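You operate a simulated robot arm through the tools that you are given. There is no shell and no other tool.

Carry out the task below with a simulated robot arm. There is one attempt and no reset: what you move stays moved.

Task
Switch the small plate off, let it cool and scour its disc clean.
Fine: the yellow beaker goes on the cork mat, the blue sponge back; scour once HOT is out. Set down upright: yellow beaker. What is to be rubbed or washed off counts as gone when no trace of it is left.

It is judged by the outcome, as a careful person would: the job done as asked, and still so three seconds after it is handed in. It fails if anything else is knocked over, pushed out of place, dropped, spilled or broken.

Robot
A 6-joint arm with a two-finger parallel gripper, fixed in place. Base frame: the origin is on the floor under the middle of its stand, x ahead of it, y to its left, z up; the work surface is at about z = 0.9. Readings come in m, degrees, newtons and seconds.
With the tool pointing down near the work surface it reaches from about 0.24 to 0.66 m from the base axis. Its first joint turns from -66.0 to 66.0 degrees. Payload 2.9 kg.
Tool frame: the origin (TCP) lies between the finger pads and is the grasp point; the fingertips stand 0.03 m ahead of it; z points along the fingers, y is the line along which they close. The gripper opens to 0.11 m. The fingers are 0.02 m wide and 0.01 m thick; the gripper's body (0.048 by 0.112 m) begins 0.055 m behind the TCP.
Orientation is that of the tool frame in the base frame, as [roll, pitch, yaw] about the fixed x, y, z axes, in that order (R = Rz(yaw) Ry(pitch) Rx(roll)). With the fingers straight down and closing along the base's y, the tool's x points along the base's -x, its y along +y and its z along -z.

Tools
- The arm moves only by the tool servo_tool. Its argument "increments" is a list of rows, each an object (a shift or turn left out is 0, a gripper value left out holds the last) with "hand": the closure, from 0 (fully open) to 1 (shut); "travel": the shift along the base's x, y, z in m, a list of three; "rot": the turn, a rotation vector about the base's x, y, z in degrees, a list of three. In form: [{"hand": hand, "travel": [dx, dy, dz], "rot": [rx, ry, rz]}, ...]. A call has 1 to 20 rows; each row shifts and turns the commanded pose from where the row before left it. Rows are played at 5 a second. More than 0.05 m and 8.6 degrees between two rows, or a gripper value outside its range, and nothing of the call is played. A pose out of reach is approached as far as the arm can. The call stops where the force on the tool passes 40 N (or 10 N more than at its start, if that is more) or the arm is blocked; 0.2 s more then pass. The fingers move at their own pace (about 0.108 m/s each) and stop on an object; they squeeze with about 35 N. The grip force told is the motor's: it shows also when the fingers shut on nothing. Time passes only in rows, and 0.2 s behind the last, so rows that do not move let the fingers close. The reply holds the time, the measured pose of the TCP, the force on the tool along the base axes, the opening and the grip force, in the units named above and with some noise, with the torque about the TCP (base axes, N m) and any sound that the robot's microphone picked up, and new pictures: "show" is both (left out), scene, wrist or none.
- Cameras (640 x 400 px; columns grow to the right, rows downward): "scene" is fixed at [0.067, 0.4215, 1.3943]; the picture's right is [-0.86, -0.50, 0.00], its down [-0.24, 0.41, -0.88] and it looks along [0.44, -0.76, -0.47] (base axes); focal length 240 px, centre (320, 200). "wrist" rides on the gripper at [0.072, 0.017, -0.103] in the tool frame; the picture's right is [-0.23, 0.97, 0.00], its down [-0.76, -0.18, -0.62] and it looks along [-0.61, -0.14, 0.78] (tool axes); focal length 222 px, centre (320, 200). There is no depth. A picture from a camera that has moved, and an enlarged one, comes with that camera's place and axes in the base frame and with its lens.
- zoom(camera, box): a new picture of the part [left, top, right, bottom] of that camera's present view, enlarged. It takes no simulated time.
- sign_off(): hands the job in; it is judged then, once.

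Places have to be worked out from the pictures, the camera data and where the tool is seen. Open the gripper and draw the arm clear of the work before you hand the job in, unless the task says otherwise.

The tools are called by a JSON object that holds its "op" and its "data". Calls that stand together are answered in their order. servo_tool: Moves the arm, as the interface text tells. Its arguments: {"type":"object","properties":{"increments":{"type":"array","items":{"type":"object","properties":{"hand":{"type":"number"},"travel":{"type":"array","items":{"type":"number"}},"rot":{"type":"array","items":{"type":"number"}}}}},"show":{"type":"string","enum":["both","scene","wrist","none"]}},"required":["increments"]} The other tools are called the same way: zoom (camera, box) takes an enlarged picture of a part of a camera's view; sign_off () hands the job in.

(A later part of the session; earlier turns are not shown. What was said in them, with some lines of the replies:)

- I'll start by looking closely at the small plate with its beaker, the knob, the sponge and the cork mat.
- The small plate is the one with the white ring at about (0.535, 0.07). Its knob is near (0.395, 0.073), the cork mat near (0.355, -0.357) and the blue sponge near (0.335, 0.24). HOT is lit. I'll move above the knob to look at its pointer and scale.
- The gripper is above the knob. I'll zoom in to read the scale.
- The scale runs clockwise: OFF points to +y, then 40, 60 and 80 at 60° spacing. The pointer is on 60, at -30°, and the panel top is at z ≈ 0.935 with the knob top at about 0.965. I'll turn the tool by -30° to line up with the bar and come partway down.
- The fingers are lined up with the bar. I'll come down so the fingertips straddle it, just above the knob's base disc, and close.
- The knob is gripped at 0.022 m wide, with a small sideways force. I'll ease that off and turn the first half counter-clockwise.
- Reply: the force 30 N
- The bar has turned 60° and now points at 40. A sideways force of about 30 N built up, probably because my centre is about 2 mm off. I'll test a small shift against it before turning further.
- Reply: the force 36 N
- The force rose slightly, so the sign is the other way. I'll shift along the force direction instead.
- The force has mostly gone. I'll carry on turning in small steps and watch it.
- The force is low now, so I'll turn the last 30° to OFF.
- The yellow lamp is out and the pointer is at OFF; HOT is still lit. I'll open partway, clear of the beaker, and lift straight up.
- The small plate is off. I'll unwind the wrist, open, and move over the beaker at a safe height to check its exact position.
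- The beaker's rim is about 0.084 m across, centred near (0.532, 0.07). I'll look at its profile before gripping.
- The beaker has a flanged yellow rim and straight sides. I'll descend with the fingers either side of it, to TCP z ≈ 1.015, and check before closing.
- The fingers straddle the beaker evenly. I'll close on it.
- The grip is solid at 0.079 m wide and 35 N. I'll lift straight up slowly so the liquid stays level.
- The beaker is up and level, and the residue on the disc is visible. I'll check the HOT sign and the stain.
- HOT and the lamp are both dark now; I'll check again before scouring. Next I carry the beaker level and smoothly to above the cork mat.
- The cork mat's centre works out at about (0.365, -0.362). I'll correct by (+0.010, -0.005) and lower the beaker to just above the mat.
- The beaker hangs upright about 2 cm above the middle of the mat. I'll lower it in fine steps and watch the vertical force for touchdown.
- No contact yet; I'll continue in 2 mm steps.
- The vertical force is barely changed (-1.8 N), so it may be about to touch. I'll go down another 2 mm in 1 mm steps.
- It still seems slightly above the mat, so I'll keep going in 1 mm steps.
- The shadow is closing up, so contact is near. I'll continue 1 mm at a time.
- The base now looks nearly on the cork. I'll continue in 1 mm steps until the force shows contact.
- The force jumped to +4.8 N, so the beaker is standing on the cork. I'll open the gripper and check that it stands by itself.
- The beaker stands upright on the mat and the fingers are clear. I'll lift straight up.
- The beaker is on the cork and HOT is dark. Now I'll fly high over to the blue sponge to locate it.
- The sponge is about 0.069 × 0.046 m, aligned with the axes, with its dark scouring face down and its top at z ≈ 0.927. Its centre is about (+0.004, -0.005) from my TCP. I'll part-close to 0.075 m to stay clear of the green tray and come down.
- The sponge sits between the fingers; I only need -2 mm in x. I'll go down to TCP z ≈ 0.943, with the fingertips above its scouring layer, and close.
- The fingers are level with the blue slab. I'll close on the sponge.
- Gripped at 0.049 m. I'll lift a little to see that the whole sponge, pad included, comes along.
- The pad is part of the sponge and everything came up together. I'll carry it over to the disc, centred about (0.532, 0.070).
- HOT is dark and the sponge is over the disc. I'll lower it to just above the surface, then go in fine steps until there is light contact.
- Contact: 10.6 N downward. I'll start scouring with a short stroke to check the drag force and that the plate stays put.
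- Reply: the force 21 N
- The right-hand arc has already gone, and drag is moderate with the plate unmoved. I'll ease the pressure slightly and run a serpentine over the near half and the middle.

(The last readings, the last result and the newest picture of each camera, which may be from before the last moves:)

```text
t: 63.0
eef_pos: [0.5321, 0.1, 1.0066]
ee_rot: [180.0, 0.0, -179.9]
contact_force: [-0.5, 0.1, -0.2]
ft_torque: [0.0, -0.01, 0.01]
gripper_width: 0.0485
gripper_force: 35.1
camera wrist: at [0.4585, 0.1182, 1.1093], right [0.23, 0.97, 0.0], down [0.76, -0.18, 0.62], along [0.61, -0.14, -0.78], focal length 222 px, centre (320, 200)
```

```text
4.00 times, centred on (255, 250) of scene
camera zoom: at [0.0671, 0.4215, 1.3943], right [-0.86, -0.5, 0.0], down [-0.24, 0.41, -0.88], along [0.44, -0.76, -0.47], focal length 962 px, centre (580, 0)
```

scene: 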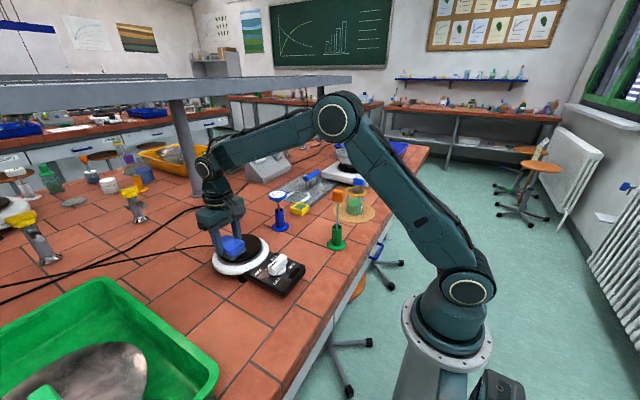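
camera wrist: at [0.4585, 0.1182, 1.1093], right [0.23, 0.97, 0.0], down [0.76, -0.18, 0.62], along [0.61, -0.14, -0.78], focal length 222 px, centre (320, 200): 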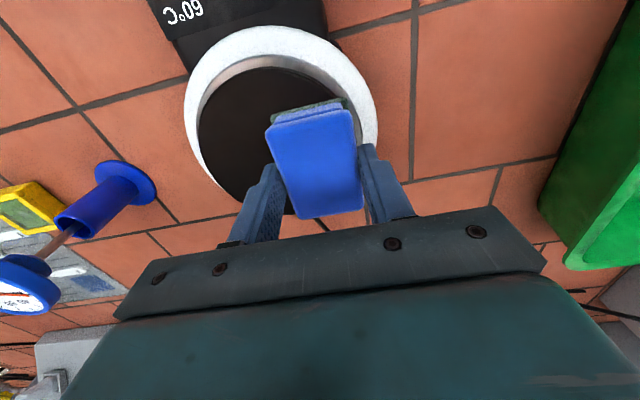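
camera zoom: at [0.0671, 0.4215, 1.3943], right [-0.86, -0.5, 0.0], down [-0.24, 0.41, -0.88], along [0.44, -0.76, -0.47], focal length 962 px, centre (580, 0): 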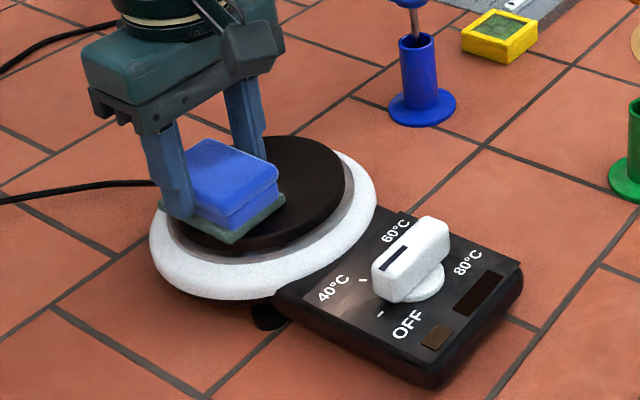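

The visible part of the disc looks clean, but at the end of that pass the contact force was about zero. I'll press down again slightly and do the far half and another pass.

{"op": "servo_tool", "data": {"increments": [{"hand": 1, "travel": [0.009, 0, -0.0008]}, {"travel": [0.009, 0, 0]}, {"travel": [0, -0.01, 0]}, {"travel": [0, -0.01, 0]}, {"travel": [0, -0.01, 0]}, {"travel": [0, -0.01, 0]}, {"travel": [0, -0.01, 0]}, {"travel": [0, -0.01, 0]}, {"travel": [-0.009, 0, 0]}, {"travel": [-0.009, 0, 0]}, {"travel": [0, 0.01, 0]}, {"travel": [0, 0.01, 0]}, {"travel": [0, 0.01, 0]}], "show": "both"}}

{"op": "zoom", "data": {"camera": "scene", "box": [195, 200, 315, 300]}}

```text
t: 65.8
eef_pos: [0.5318, 0.069, 1.0073]
ee_rot: [-179.9, 0.1, 179.8]
contact_force: [-0.2, -18.9, 26.7]
ft_torque: [-0.82, 0.02, -0.04]
gripper_width: 0.0486
gripper_force: 35.0
camera wrist: at [0.4581, 0.0869, 1.1086], right [0.23, 0.97, 0.0], down [0.76, -0.18, 0.62], along [0.61, -0.14, -0.78], focal length 222 px, centre (320, 200)
```

scene: 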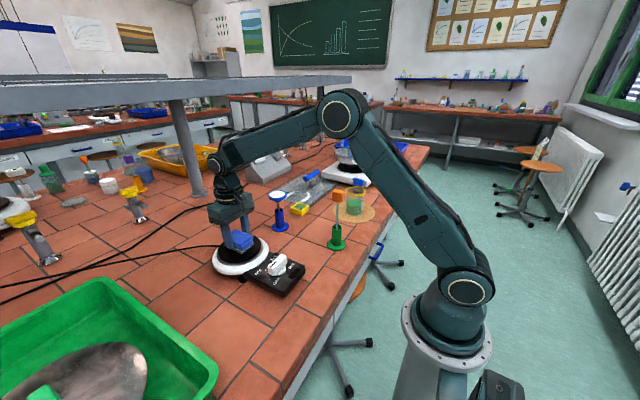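
wrist: 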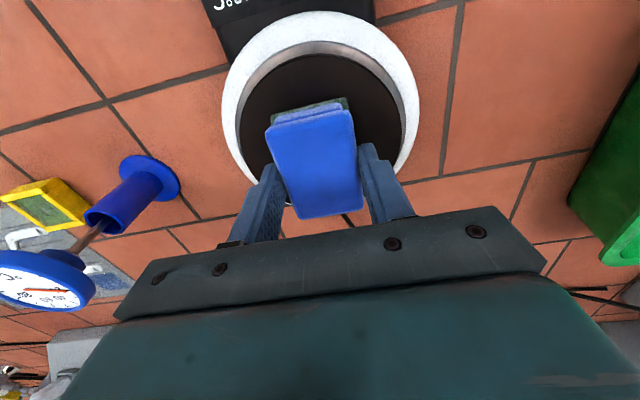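

```text
4.00 times, centred on (255, 250) of scene
camera zoom: at [0.0666, 0.4209, 1.3945], right [-0.86, -0.5, 0.0], down [-0.24, 0.41, -0.88], along [0.44, -0.76, -0.47], focal length 962 px, centre (580, 0)
```

zoom: 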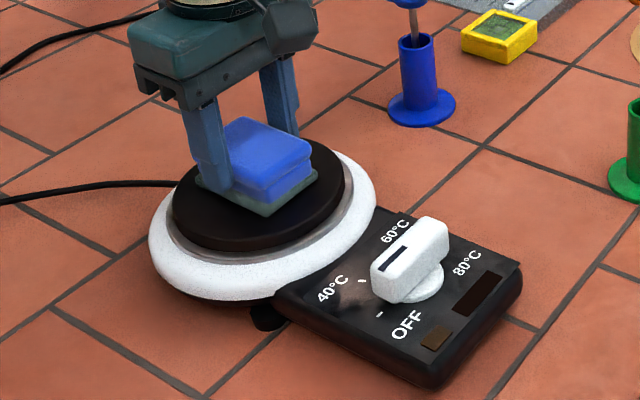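

The disc looks dark all over now and the plate hasn't moved. I'll lift the sponge clear and inspect the whole disc.

{"op": "servo_tool", "data": {"increments": [{"hand": 1, "travel": [0, 0, 0.0081]}, {"travel": [0, 0, 0.03]}, {"travel": [0, 0, 0.04]}, {"travel": [0, 0, 0.04]}, {"travel": [0, 0, 0.03]}, {}], "show": "both"}}

{"op": "zoom", "data": {"camera": "scene", "box": [205, 225, 285, 285]}}

{"op": "zoom", "data": {"camera": "wrist", "box": [230, 0, 410, 130]}}

```text
t: 67.2
eef_pos: [0.5306, 0.0698, 1.1578]
ee_rot: [180.0, 0.0, 179.9]
contact_force: [0.4, 0.3, -0.2]
ft_torque: [0.03, 0.01, 0.0]
gripper_width: 0.0484
gripper_force: 35.5
camera wrist: at [0.457, 0.0878, 1.2587], right [0.23, 0.97, 0.0], down [0.76, -0.18, 0.62], along [0.61, -0.14, -0.78], focal length 222 px, centre (320, 200)
```

scene: 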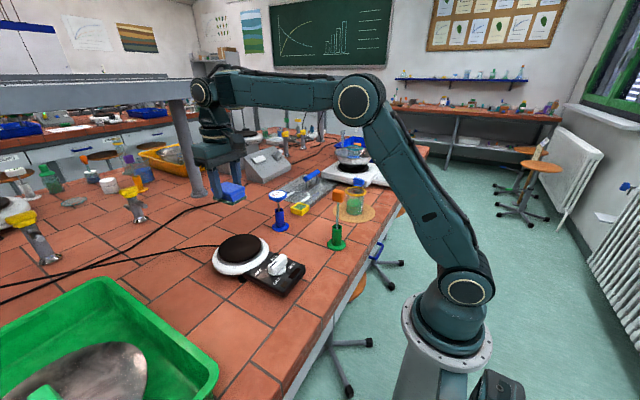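
wrist: 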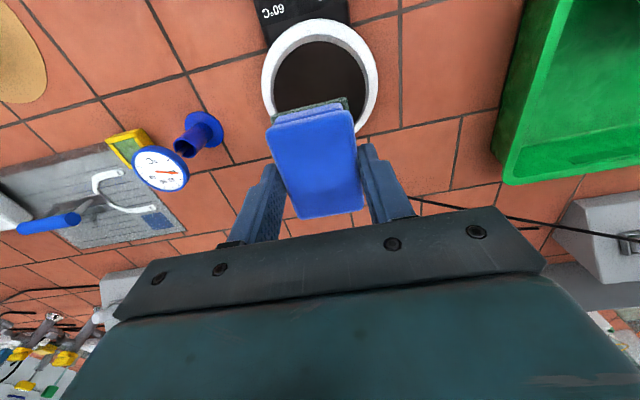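

```text
6.67 times, centred on (245, 255) of scene
camera zoom: at [0.067, 0.4215, 1.3943], right [-0.86, -0.5, 0.0], down [-0.24, 0.41, -0.88], along [0.44, -0.76, -0.47], focal length 1603 px, centre (820, -167)
```

zoom: 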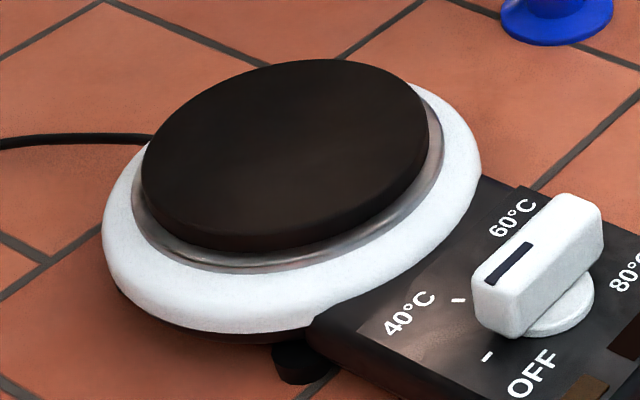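

```text
3.08 times, centred on (320, 65) of wrist
camera zoom: at [0.457, 0.0878, 1.2587], right [0.23, 0.97, 0.0], down [0.76, -0.18, 0.62], along [0.61, -0.14, -0.78], focal length 684 px, centre (320, 615)
```

zoom: 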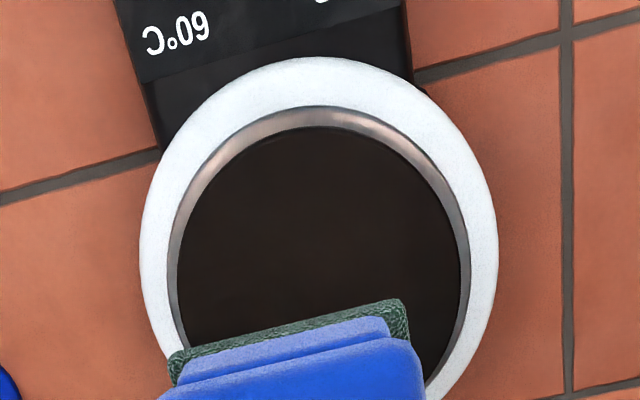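

The disc looks clean. I'll zoom in tighter to catch any faint trace.

{"op": "zoom", "data": {"camera": "scene", "box": [220, 230, 262, 260]}}

{"op": "zoom", "data": {"camera": "wrist", "box": [270, 30, 375, 110]}}

```text
13.33 times, centred on (241, 245) of scene
camera zoom: at [0.067, 0.4215, 1.3943], right [-0.86, -0.5, 0.0], down [-0.24, 0.41, -0.88], along [0.44, -0.76, -0.47], focal length 3206 px, centre (1373, -400)
```

zoom: 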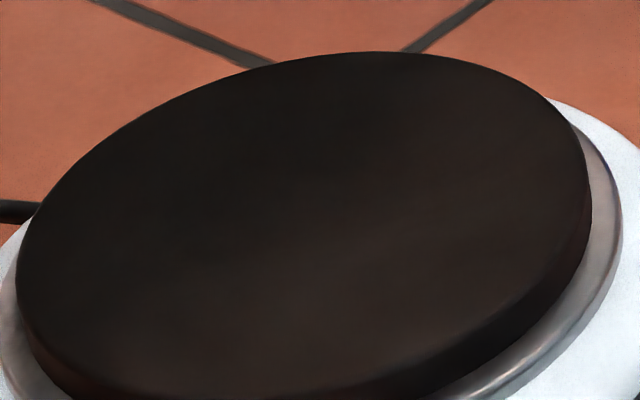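

```text
5.00 times, centred on (322, 70) of wrist
camera zoom: at [0.457, 0.0878, 1.2587], right [0.23, 0.97, 0.0], down [0.76, -0.18, 0.62], along [0.61, -0.14, -0.78], focal length 1111 px, centre (308, 850)
```

zoom: 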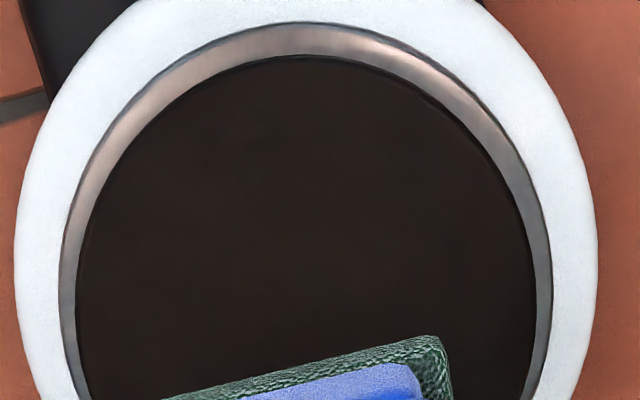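

The disc is clean with no trace left. Now I'll carry the sponge back to exactly where it came from, reversing my own moves.

{"op": "servo_tool", "data": {"increments": [{"hand": 1, "travel": [-0.015, 0.013, 0]}, {"travel": [-0.03, 0.0255, 0]}, {"travel": [-0.035, 0.03, 0]}, {"travel": [-0.035, 0.03, 0]}, {"travel": [-0.035, 0.03, -0.02]}, {"travel": [-0.03, 0.0255, -0.03]}, {"travel": [-0.013, 0.011, -0.03]}, {"travel": [0, 0, -0.03]}, {"travel": [0, 0, -0.03]}, {"travel": [0, 0, -0.025]}, {"travel": [0, 0, -0.015]}, {}], "show": "both"}}

{"op": "zoom", "data": {"camera": "scene", "box": [200, 280, 330, 370]}}

{"op": "zoom", "data": {"camera": "wrist", "box": [220, 20, 420, 200]}}

```text
refused: row 5 steps farther than a row can; nothing moved
```

```text
4.44 times, centred on (265, 325) of scene
camera zoom: at [0.067, 0.4215, 1.3943], right [-0.86, -0.5, 0.0], down [-0.24, 0.41, -0.88], along [0.44, -0.76, -0.47], focal length 1069 px, centre (564, -356)
```

zoom: 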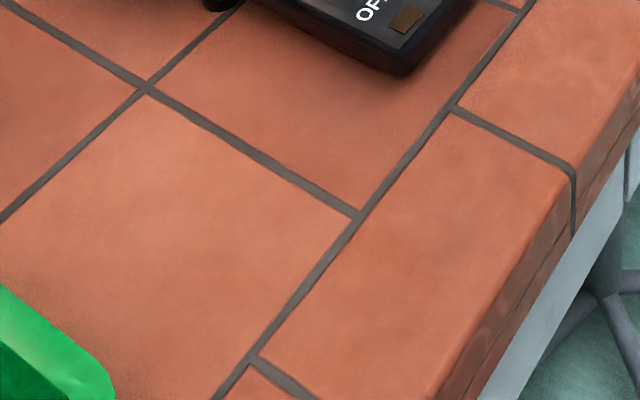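

```text
2.22 times, centred on (320, 110) of wrist
camera zoom: at [0.457, 0.0878, 1.2587], right [0.23, 0.97, 0.0], down [0.76, -0.18, 0.62], along [0.61, -0.14, -0.78], focal length 494 px, centre (320, 400)
```

zoom: 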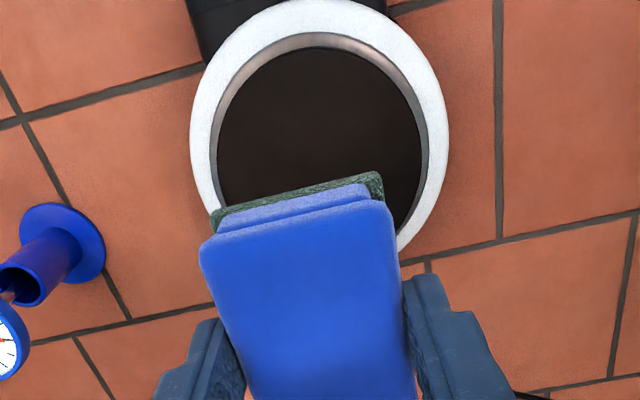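

That call was refused because one row was too long, so nothing moved. I'll split it: first across, then down.

{"op": "servo_tool", "data": {"increments": [{"hand": 1, "travel": [-0.015, 0.013, 0]}, {"travel": [-0.03, 0.0255, 0]}, {"travel": [-0.035, 0.03, 0]}, {"travel": [-0.035, 0.03, 0]}, {"travel": [-0.035, 0.03, 0]}, {"travel": [-0.03, 0.0255, 0]}, {"travel": [-0.013, 0.011, 0]}, {"travel": [0, 0, -0.03]}, {"travel": [0, 0, -0.04]}, {"travel": [0, 0, -0.04]}, {"travel": [0, 0, -0.04]}, {"travel": [0, 0, -0.03]}, {}], "show": "both"}}

{"op": "zoom", "data": {"camera": "wrist", "box": [220, 20, 420, 200]}}

```text
t: 70.0
eef_pos: [0.3412, 0.2344, 0.9722]
ee_rot: [-179.9, -0.1, 179.9]
contact_force: [0.3, 0.7, -0.3]
ft_torque: [-0.01, -0.02, 0.02]
gripper_width: 0.0485
gripper_force: 35.3
camera wrist: at [0.2678, 0.2517, 1.0755], right [0.23, 0.97, 0.0], down [0.76, -0.18, 0.62], along [0.61, -0.14, -0.78], focal length 222 px, centre (320, 200)
```

scene: 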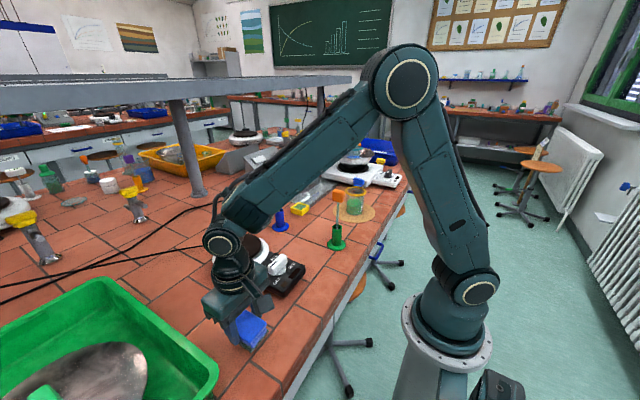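
wrist: 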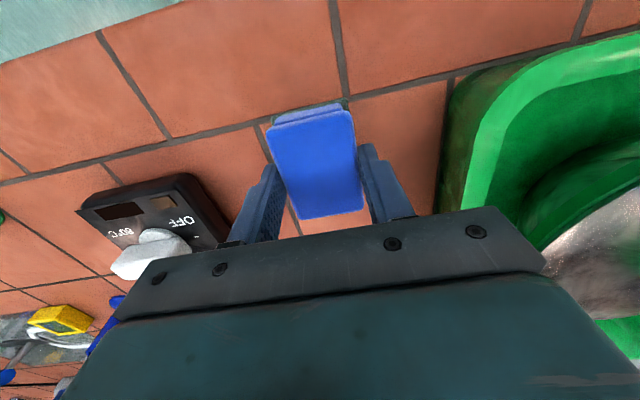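

```text
2.22 times, centred on (320, 110) of wrist
camera zoom: at [0.2678, 0.2517, 1.0755], right [0.23, 0.97, 0.0], down [0.76, -0.18, 0.62], along [0.61, -0.14, -0.78], focal length 494 px, centre (320, 400)
```

zoom: 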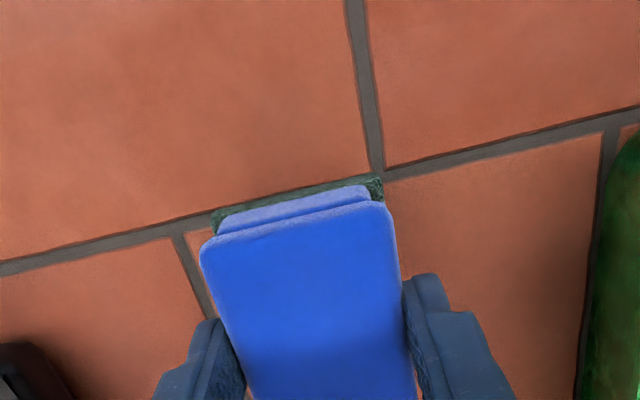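

The sponge hangs over its spot, about 3 cm up. I'll lower to about 4 mm above the table, then go in 1 mm steps.

{"op": "servo_tool", "data": {"increments": [{"hand": 1, "travel": [0, 0, -0.012]}, {"travel": [0, 0, -0.01]}, {"travel": [0, 0, -0.004]}, {}, {"travel": [0, 0, -0.001]}, {"travel": [0, 0, -0.001]}, {}], "show": "none"}}

```text
t: 71.6
eef_pos: [0.3396, 0.2336, 0.9469]
ee_rot: [180.0, 0.1, 179.9]
contact_force: [-0.1, -0.5, 0.2]
ft_torque: [0.0, -0.02, -0.02]
gripper_width: 0.0487
gripper_force: 35.0
```

{"op": "servo_tool", "data": {"increments": [{"hand": 1, "travel": [0, 0, -0.001]}, {}, {"travel": [0, 0, -0.0007]}, {}], "show": "both"}}

{"op": "zoom", "data": {"camera": "wrist", "box": [220, 20, 420, 200]}}

{"op": "zoom", "data": {"camera": "scene", "box": [200, 280, 330, 370]}}

```text
t: 72.6
eef_pos: [0.3388, 0.235, 0.945]
ee_rot: [-179.9, 0.0, -180.0]
contact_force: [-0.3, -0.7, 0.1]
ft_torque: [-0.02, -0.03, -0.07]
gripper_width: 0.0483
gripper_force: 34.8
camera wrist: at [0.2656, 0.2526, 1.0476], right [0.23, 0.97, 0.0], down [0.76, -0.18, 0.62], along [0.61, -0.14, -0.78], focal length 222 px, centre (320, 200)
```

scene: 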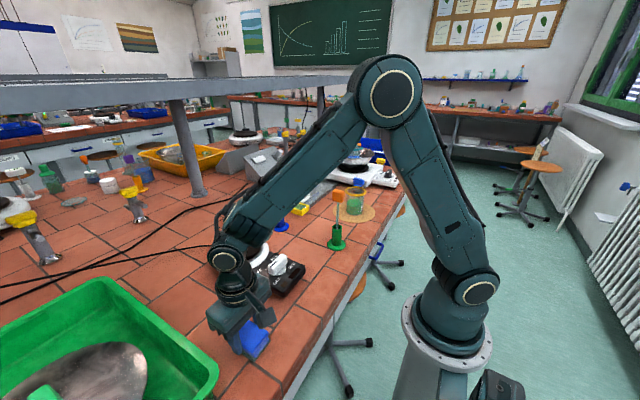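
wrist: 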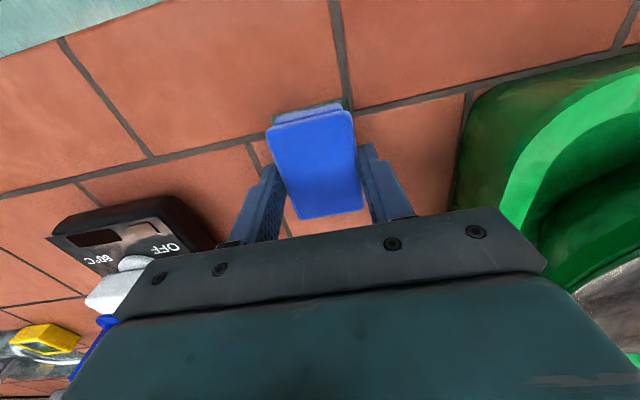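

```text
2.22 times, centred on (320, 110) of wrist
camera zoom: at [0.2656, 0.2526, 1.0476], right [0.23, 0.97, 0.0], down [0.76, -0.18, 0.62], along [0.61, -0.14, -0.78], focal length 494 px, centre (320, 400)
```

zoom: 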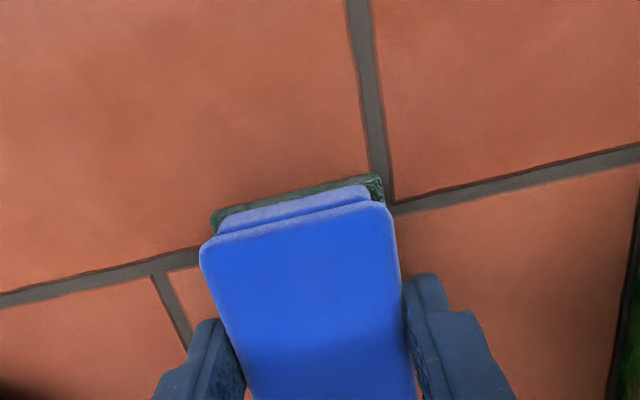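

```text
4.44 times, centred on (265, 325) of scene
camera zoom: at [0.0671, 0.4215, 1.3943], right [-0.86, -0.5, 0.0], down [-0.24, 0.41, -0.88], along [0.44, -0.76, -0.47], focal length 1069 px, centre (564, -356)
```

zoom: 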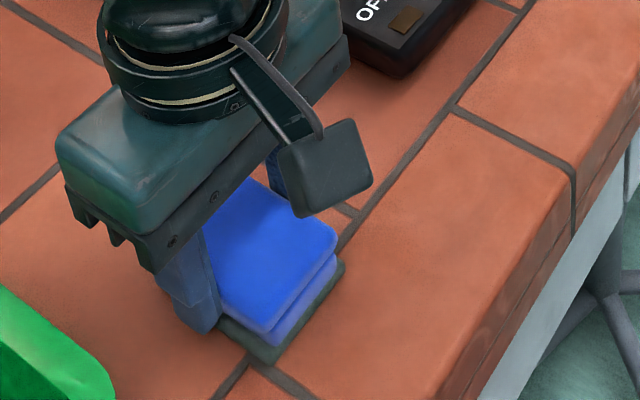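

The sponge matches its original place against the tile joints. I'll go down a final fraction to make sure it is resting before release.

{"op": "servo_tool", "data": {"increments": [{"hand": 1, "travel": [0, 0, -0.0008]}, {}, {}], "show": "none"}}

```text
t: 73.4
eef_pos: [0.3381, 0.2349, 0.9469]
ee_rot: [-180.0, 0.1, 179.9]
contact_force: [-0.8, -0.4, 2.7]
ft_torque: [0.03, -0.04, 0.0]
gripper_width: 0.0485
gripper_force: 34.9
```

Resting now: +2.7 N. I'll open to 0.075 m, which is clear of the tray, and lift straight away.

{"op": "servo_tool", "data": {"increments": [{"hand": 0.318}, {"hand": 0.318}, {"travel": [0, 0, 0.015]}, {"travel": [0, 0, 0.03]}, {"travel": [0, 0, 0.045]}, {"travel": [0, 0, 0.045]}, {"travel": [0, 0, 0.045]}, {"travel": [0, 0, 0.045]}, {"travel": [0, 0, 0.03]}, {}], "show": "both"}}

{"op": "zoom", "data": {"camera": "scene", "box": [200, 280, 330, 370]}}

{"op": "zoom", "data": {"camera": "scene", "box": [190, 180, 400, 300]}}

```text
t: 75.6
eef_pos: [0.3372, 0.2335, 1.1993]
ee_rot: [179.9, 0.1, -180.0]
contact_force: [-1.0, -1.0, 0.0]
ft_torque: [0.0, -0.02, 0.0]
gripper_width: 0.0751
gripper_force: 0.1
camera wrist: at [0.2646, 0.2518, 1.3009], right [0.23, 0.97, 0.0], down [0.76, -0.18, 0.62], along [0.61, -0.14, -0.78], focal length 222 px, centre (320, 200)
```

scene: 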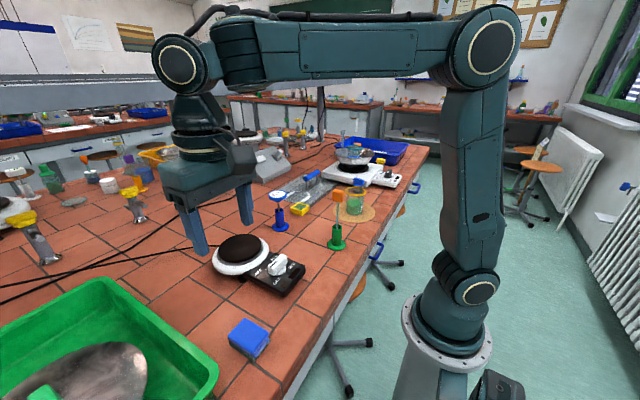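
wrist: 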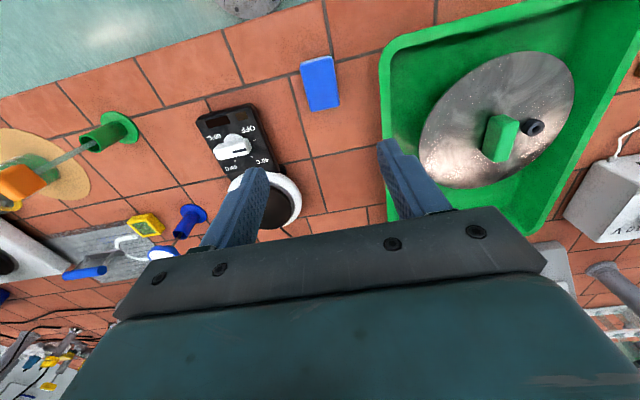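

```text
4.44 times, centred on (265, 325) of scene
camera zoom: at [0.067, 0.4215, 1.3943], right [-0.86, -0.5, 0.0], down [-0.24, 0.41, -0.88], along [0.44, -0.76, -0.47], focal length 1069 px, centre (564, -356)
```

zoom: 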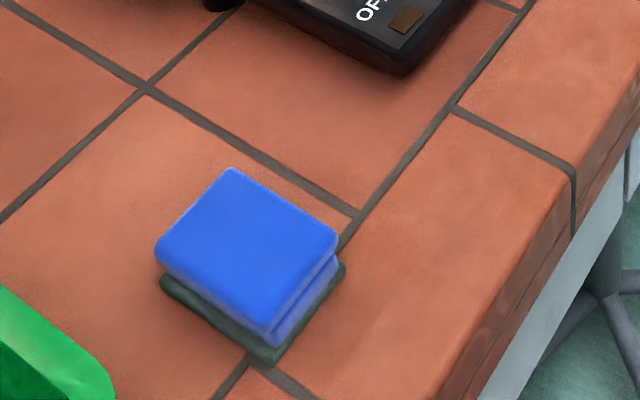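

```text
3.05 times, centred on (295, 240) of scene
camera zoom: at [0.067, 0.4215, 1.3943], right [-0.86, -0.5, 0.0], down [-0.24, 0.41, -0.88], along [0.44, -0.76, -0.47], focal length 733 px, centre (396, 78)
```

zoom: 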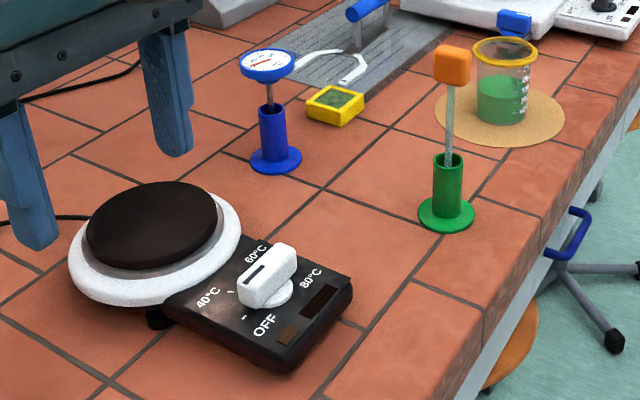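

The sponge is exactly back, the beaker is upright on the cork and the disc is clean. I'll open fully, draw the arm up to its clear starting pose, and check the pointer.

{"op": "servo_tool", "data": {"increments": [{"hand": 0.318, "travel": [0.01, -0.03, 0.01]}, {"hand": 0, "travel": [0.01, -0.04, 0.01]}, {"travel": [0.015, -0.04, 0.01]}, {"travel": [0.015, -0.045, 0]}, {"travel": [0.015, -0.045, 0]}, {"travel": [0.01, -0.04, 0]}, {"travel": [0.01, -0.04, 0]}, {"travel": [0, -0.03, 0]}, {}], "show": "both"}}

{"op": "zoom", "data": {"camera": "wrist", "box": [340, 0, 500, 170]}}

{"op": "zoom", "data": {"camera": "scene", "box": [205, 225, 315, 300]}}

```text
t: 77.6
eef_pos: [0.425, -0.074, 1.2308]
ee_rot: [-180.0, 0.0, -180.0]
contact_force: [-0.1, -0.5, -0.2]
ft_torque: [-0.04, -0.03, -0.02]
gripper_width: 0.1099
gripper_force: 0.2
camera wrist: at [0.3494, -0.0565, 1.3323], right [0.23, 0.97, 0.0], down [0.76, -0.18, 0.62], along [0.61, -0.14, -0.78], focal length 222 px, centre (320, 200)
```

scene: 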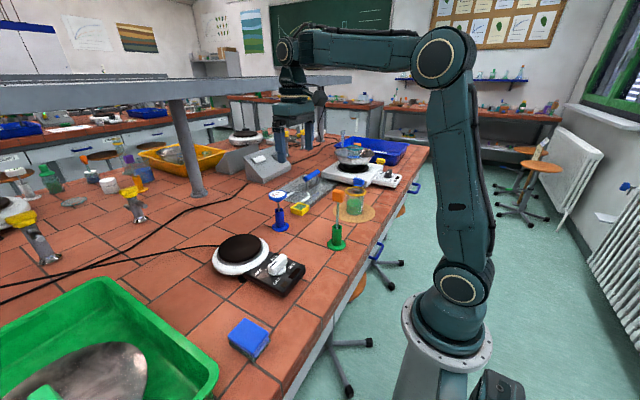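
wrist: 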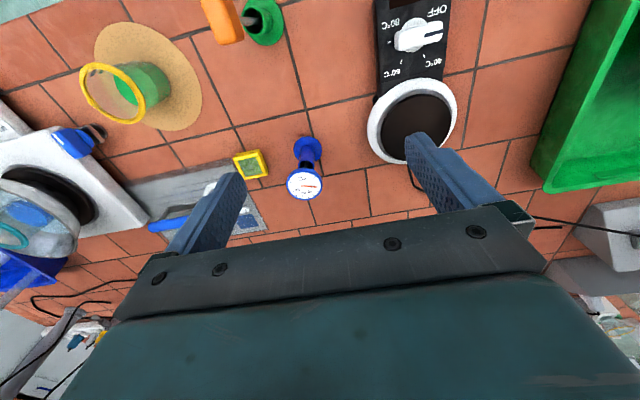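

```text
2.35 times, centred on (420, 85) of wrist
camera zoom: at [0.3494, -0.0565, 1.3323], right [0.23, 0.97, 0.0], down [0.76, -0.18, 0.62], along [0.61, -0.14, -0.78], focal length 523 px, centre (85, 471)
```

zoom: 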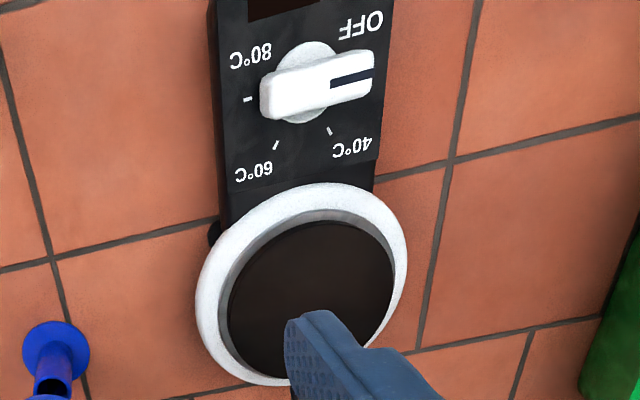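

```text
5.33 times, centred on (260, 262) of scene
camera zoom: at [0.0671, 0.4215, 1.3943], right [-0.86, -0.5, 0.0], down [-0.24, 0.41, -0.88], along [0.44, -0.76, -0.47], focal length 1282 px, centre (640, -133)
```

zoom: 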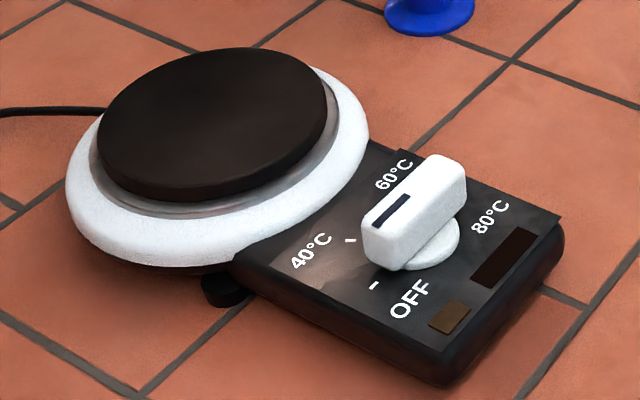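

The pointer is on OFF, both the lamp and HOT are dark, and the disc is spotless. The plate hasn't moved, the beaker is upright on the cork mat and the sponge is back in its place. The gripper is open and the arm is clear, so I'm handing it in.

{"op": "sign_off", "data": {}}

```text
The job is handed in.
```

The small plate is switched off and its disc is scoured clean; I handed the job in. I have no verdict on the judging yet.

- **Plate:** the pointer is on OFF, the lamp and HOT are both dark, and the plate hasn't moved.
- **Disc:** I scoured it only after HOT had gone out, and zoomed pictures show no trace left.
- **Yellow beaker:** it stands upright near the middle of the cork mat, with no sign of a spill.
- **Blue sponge:** it is back on its original spot, checked against the tile joints.
- **Arm:** the gripper is open and the arm is back near its starting pose, clear of the work.
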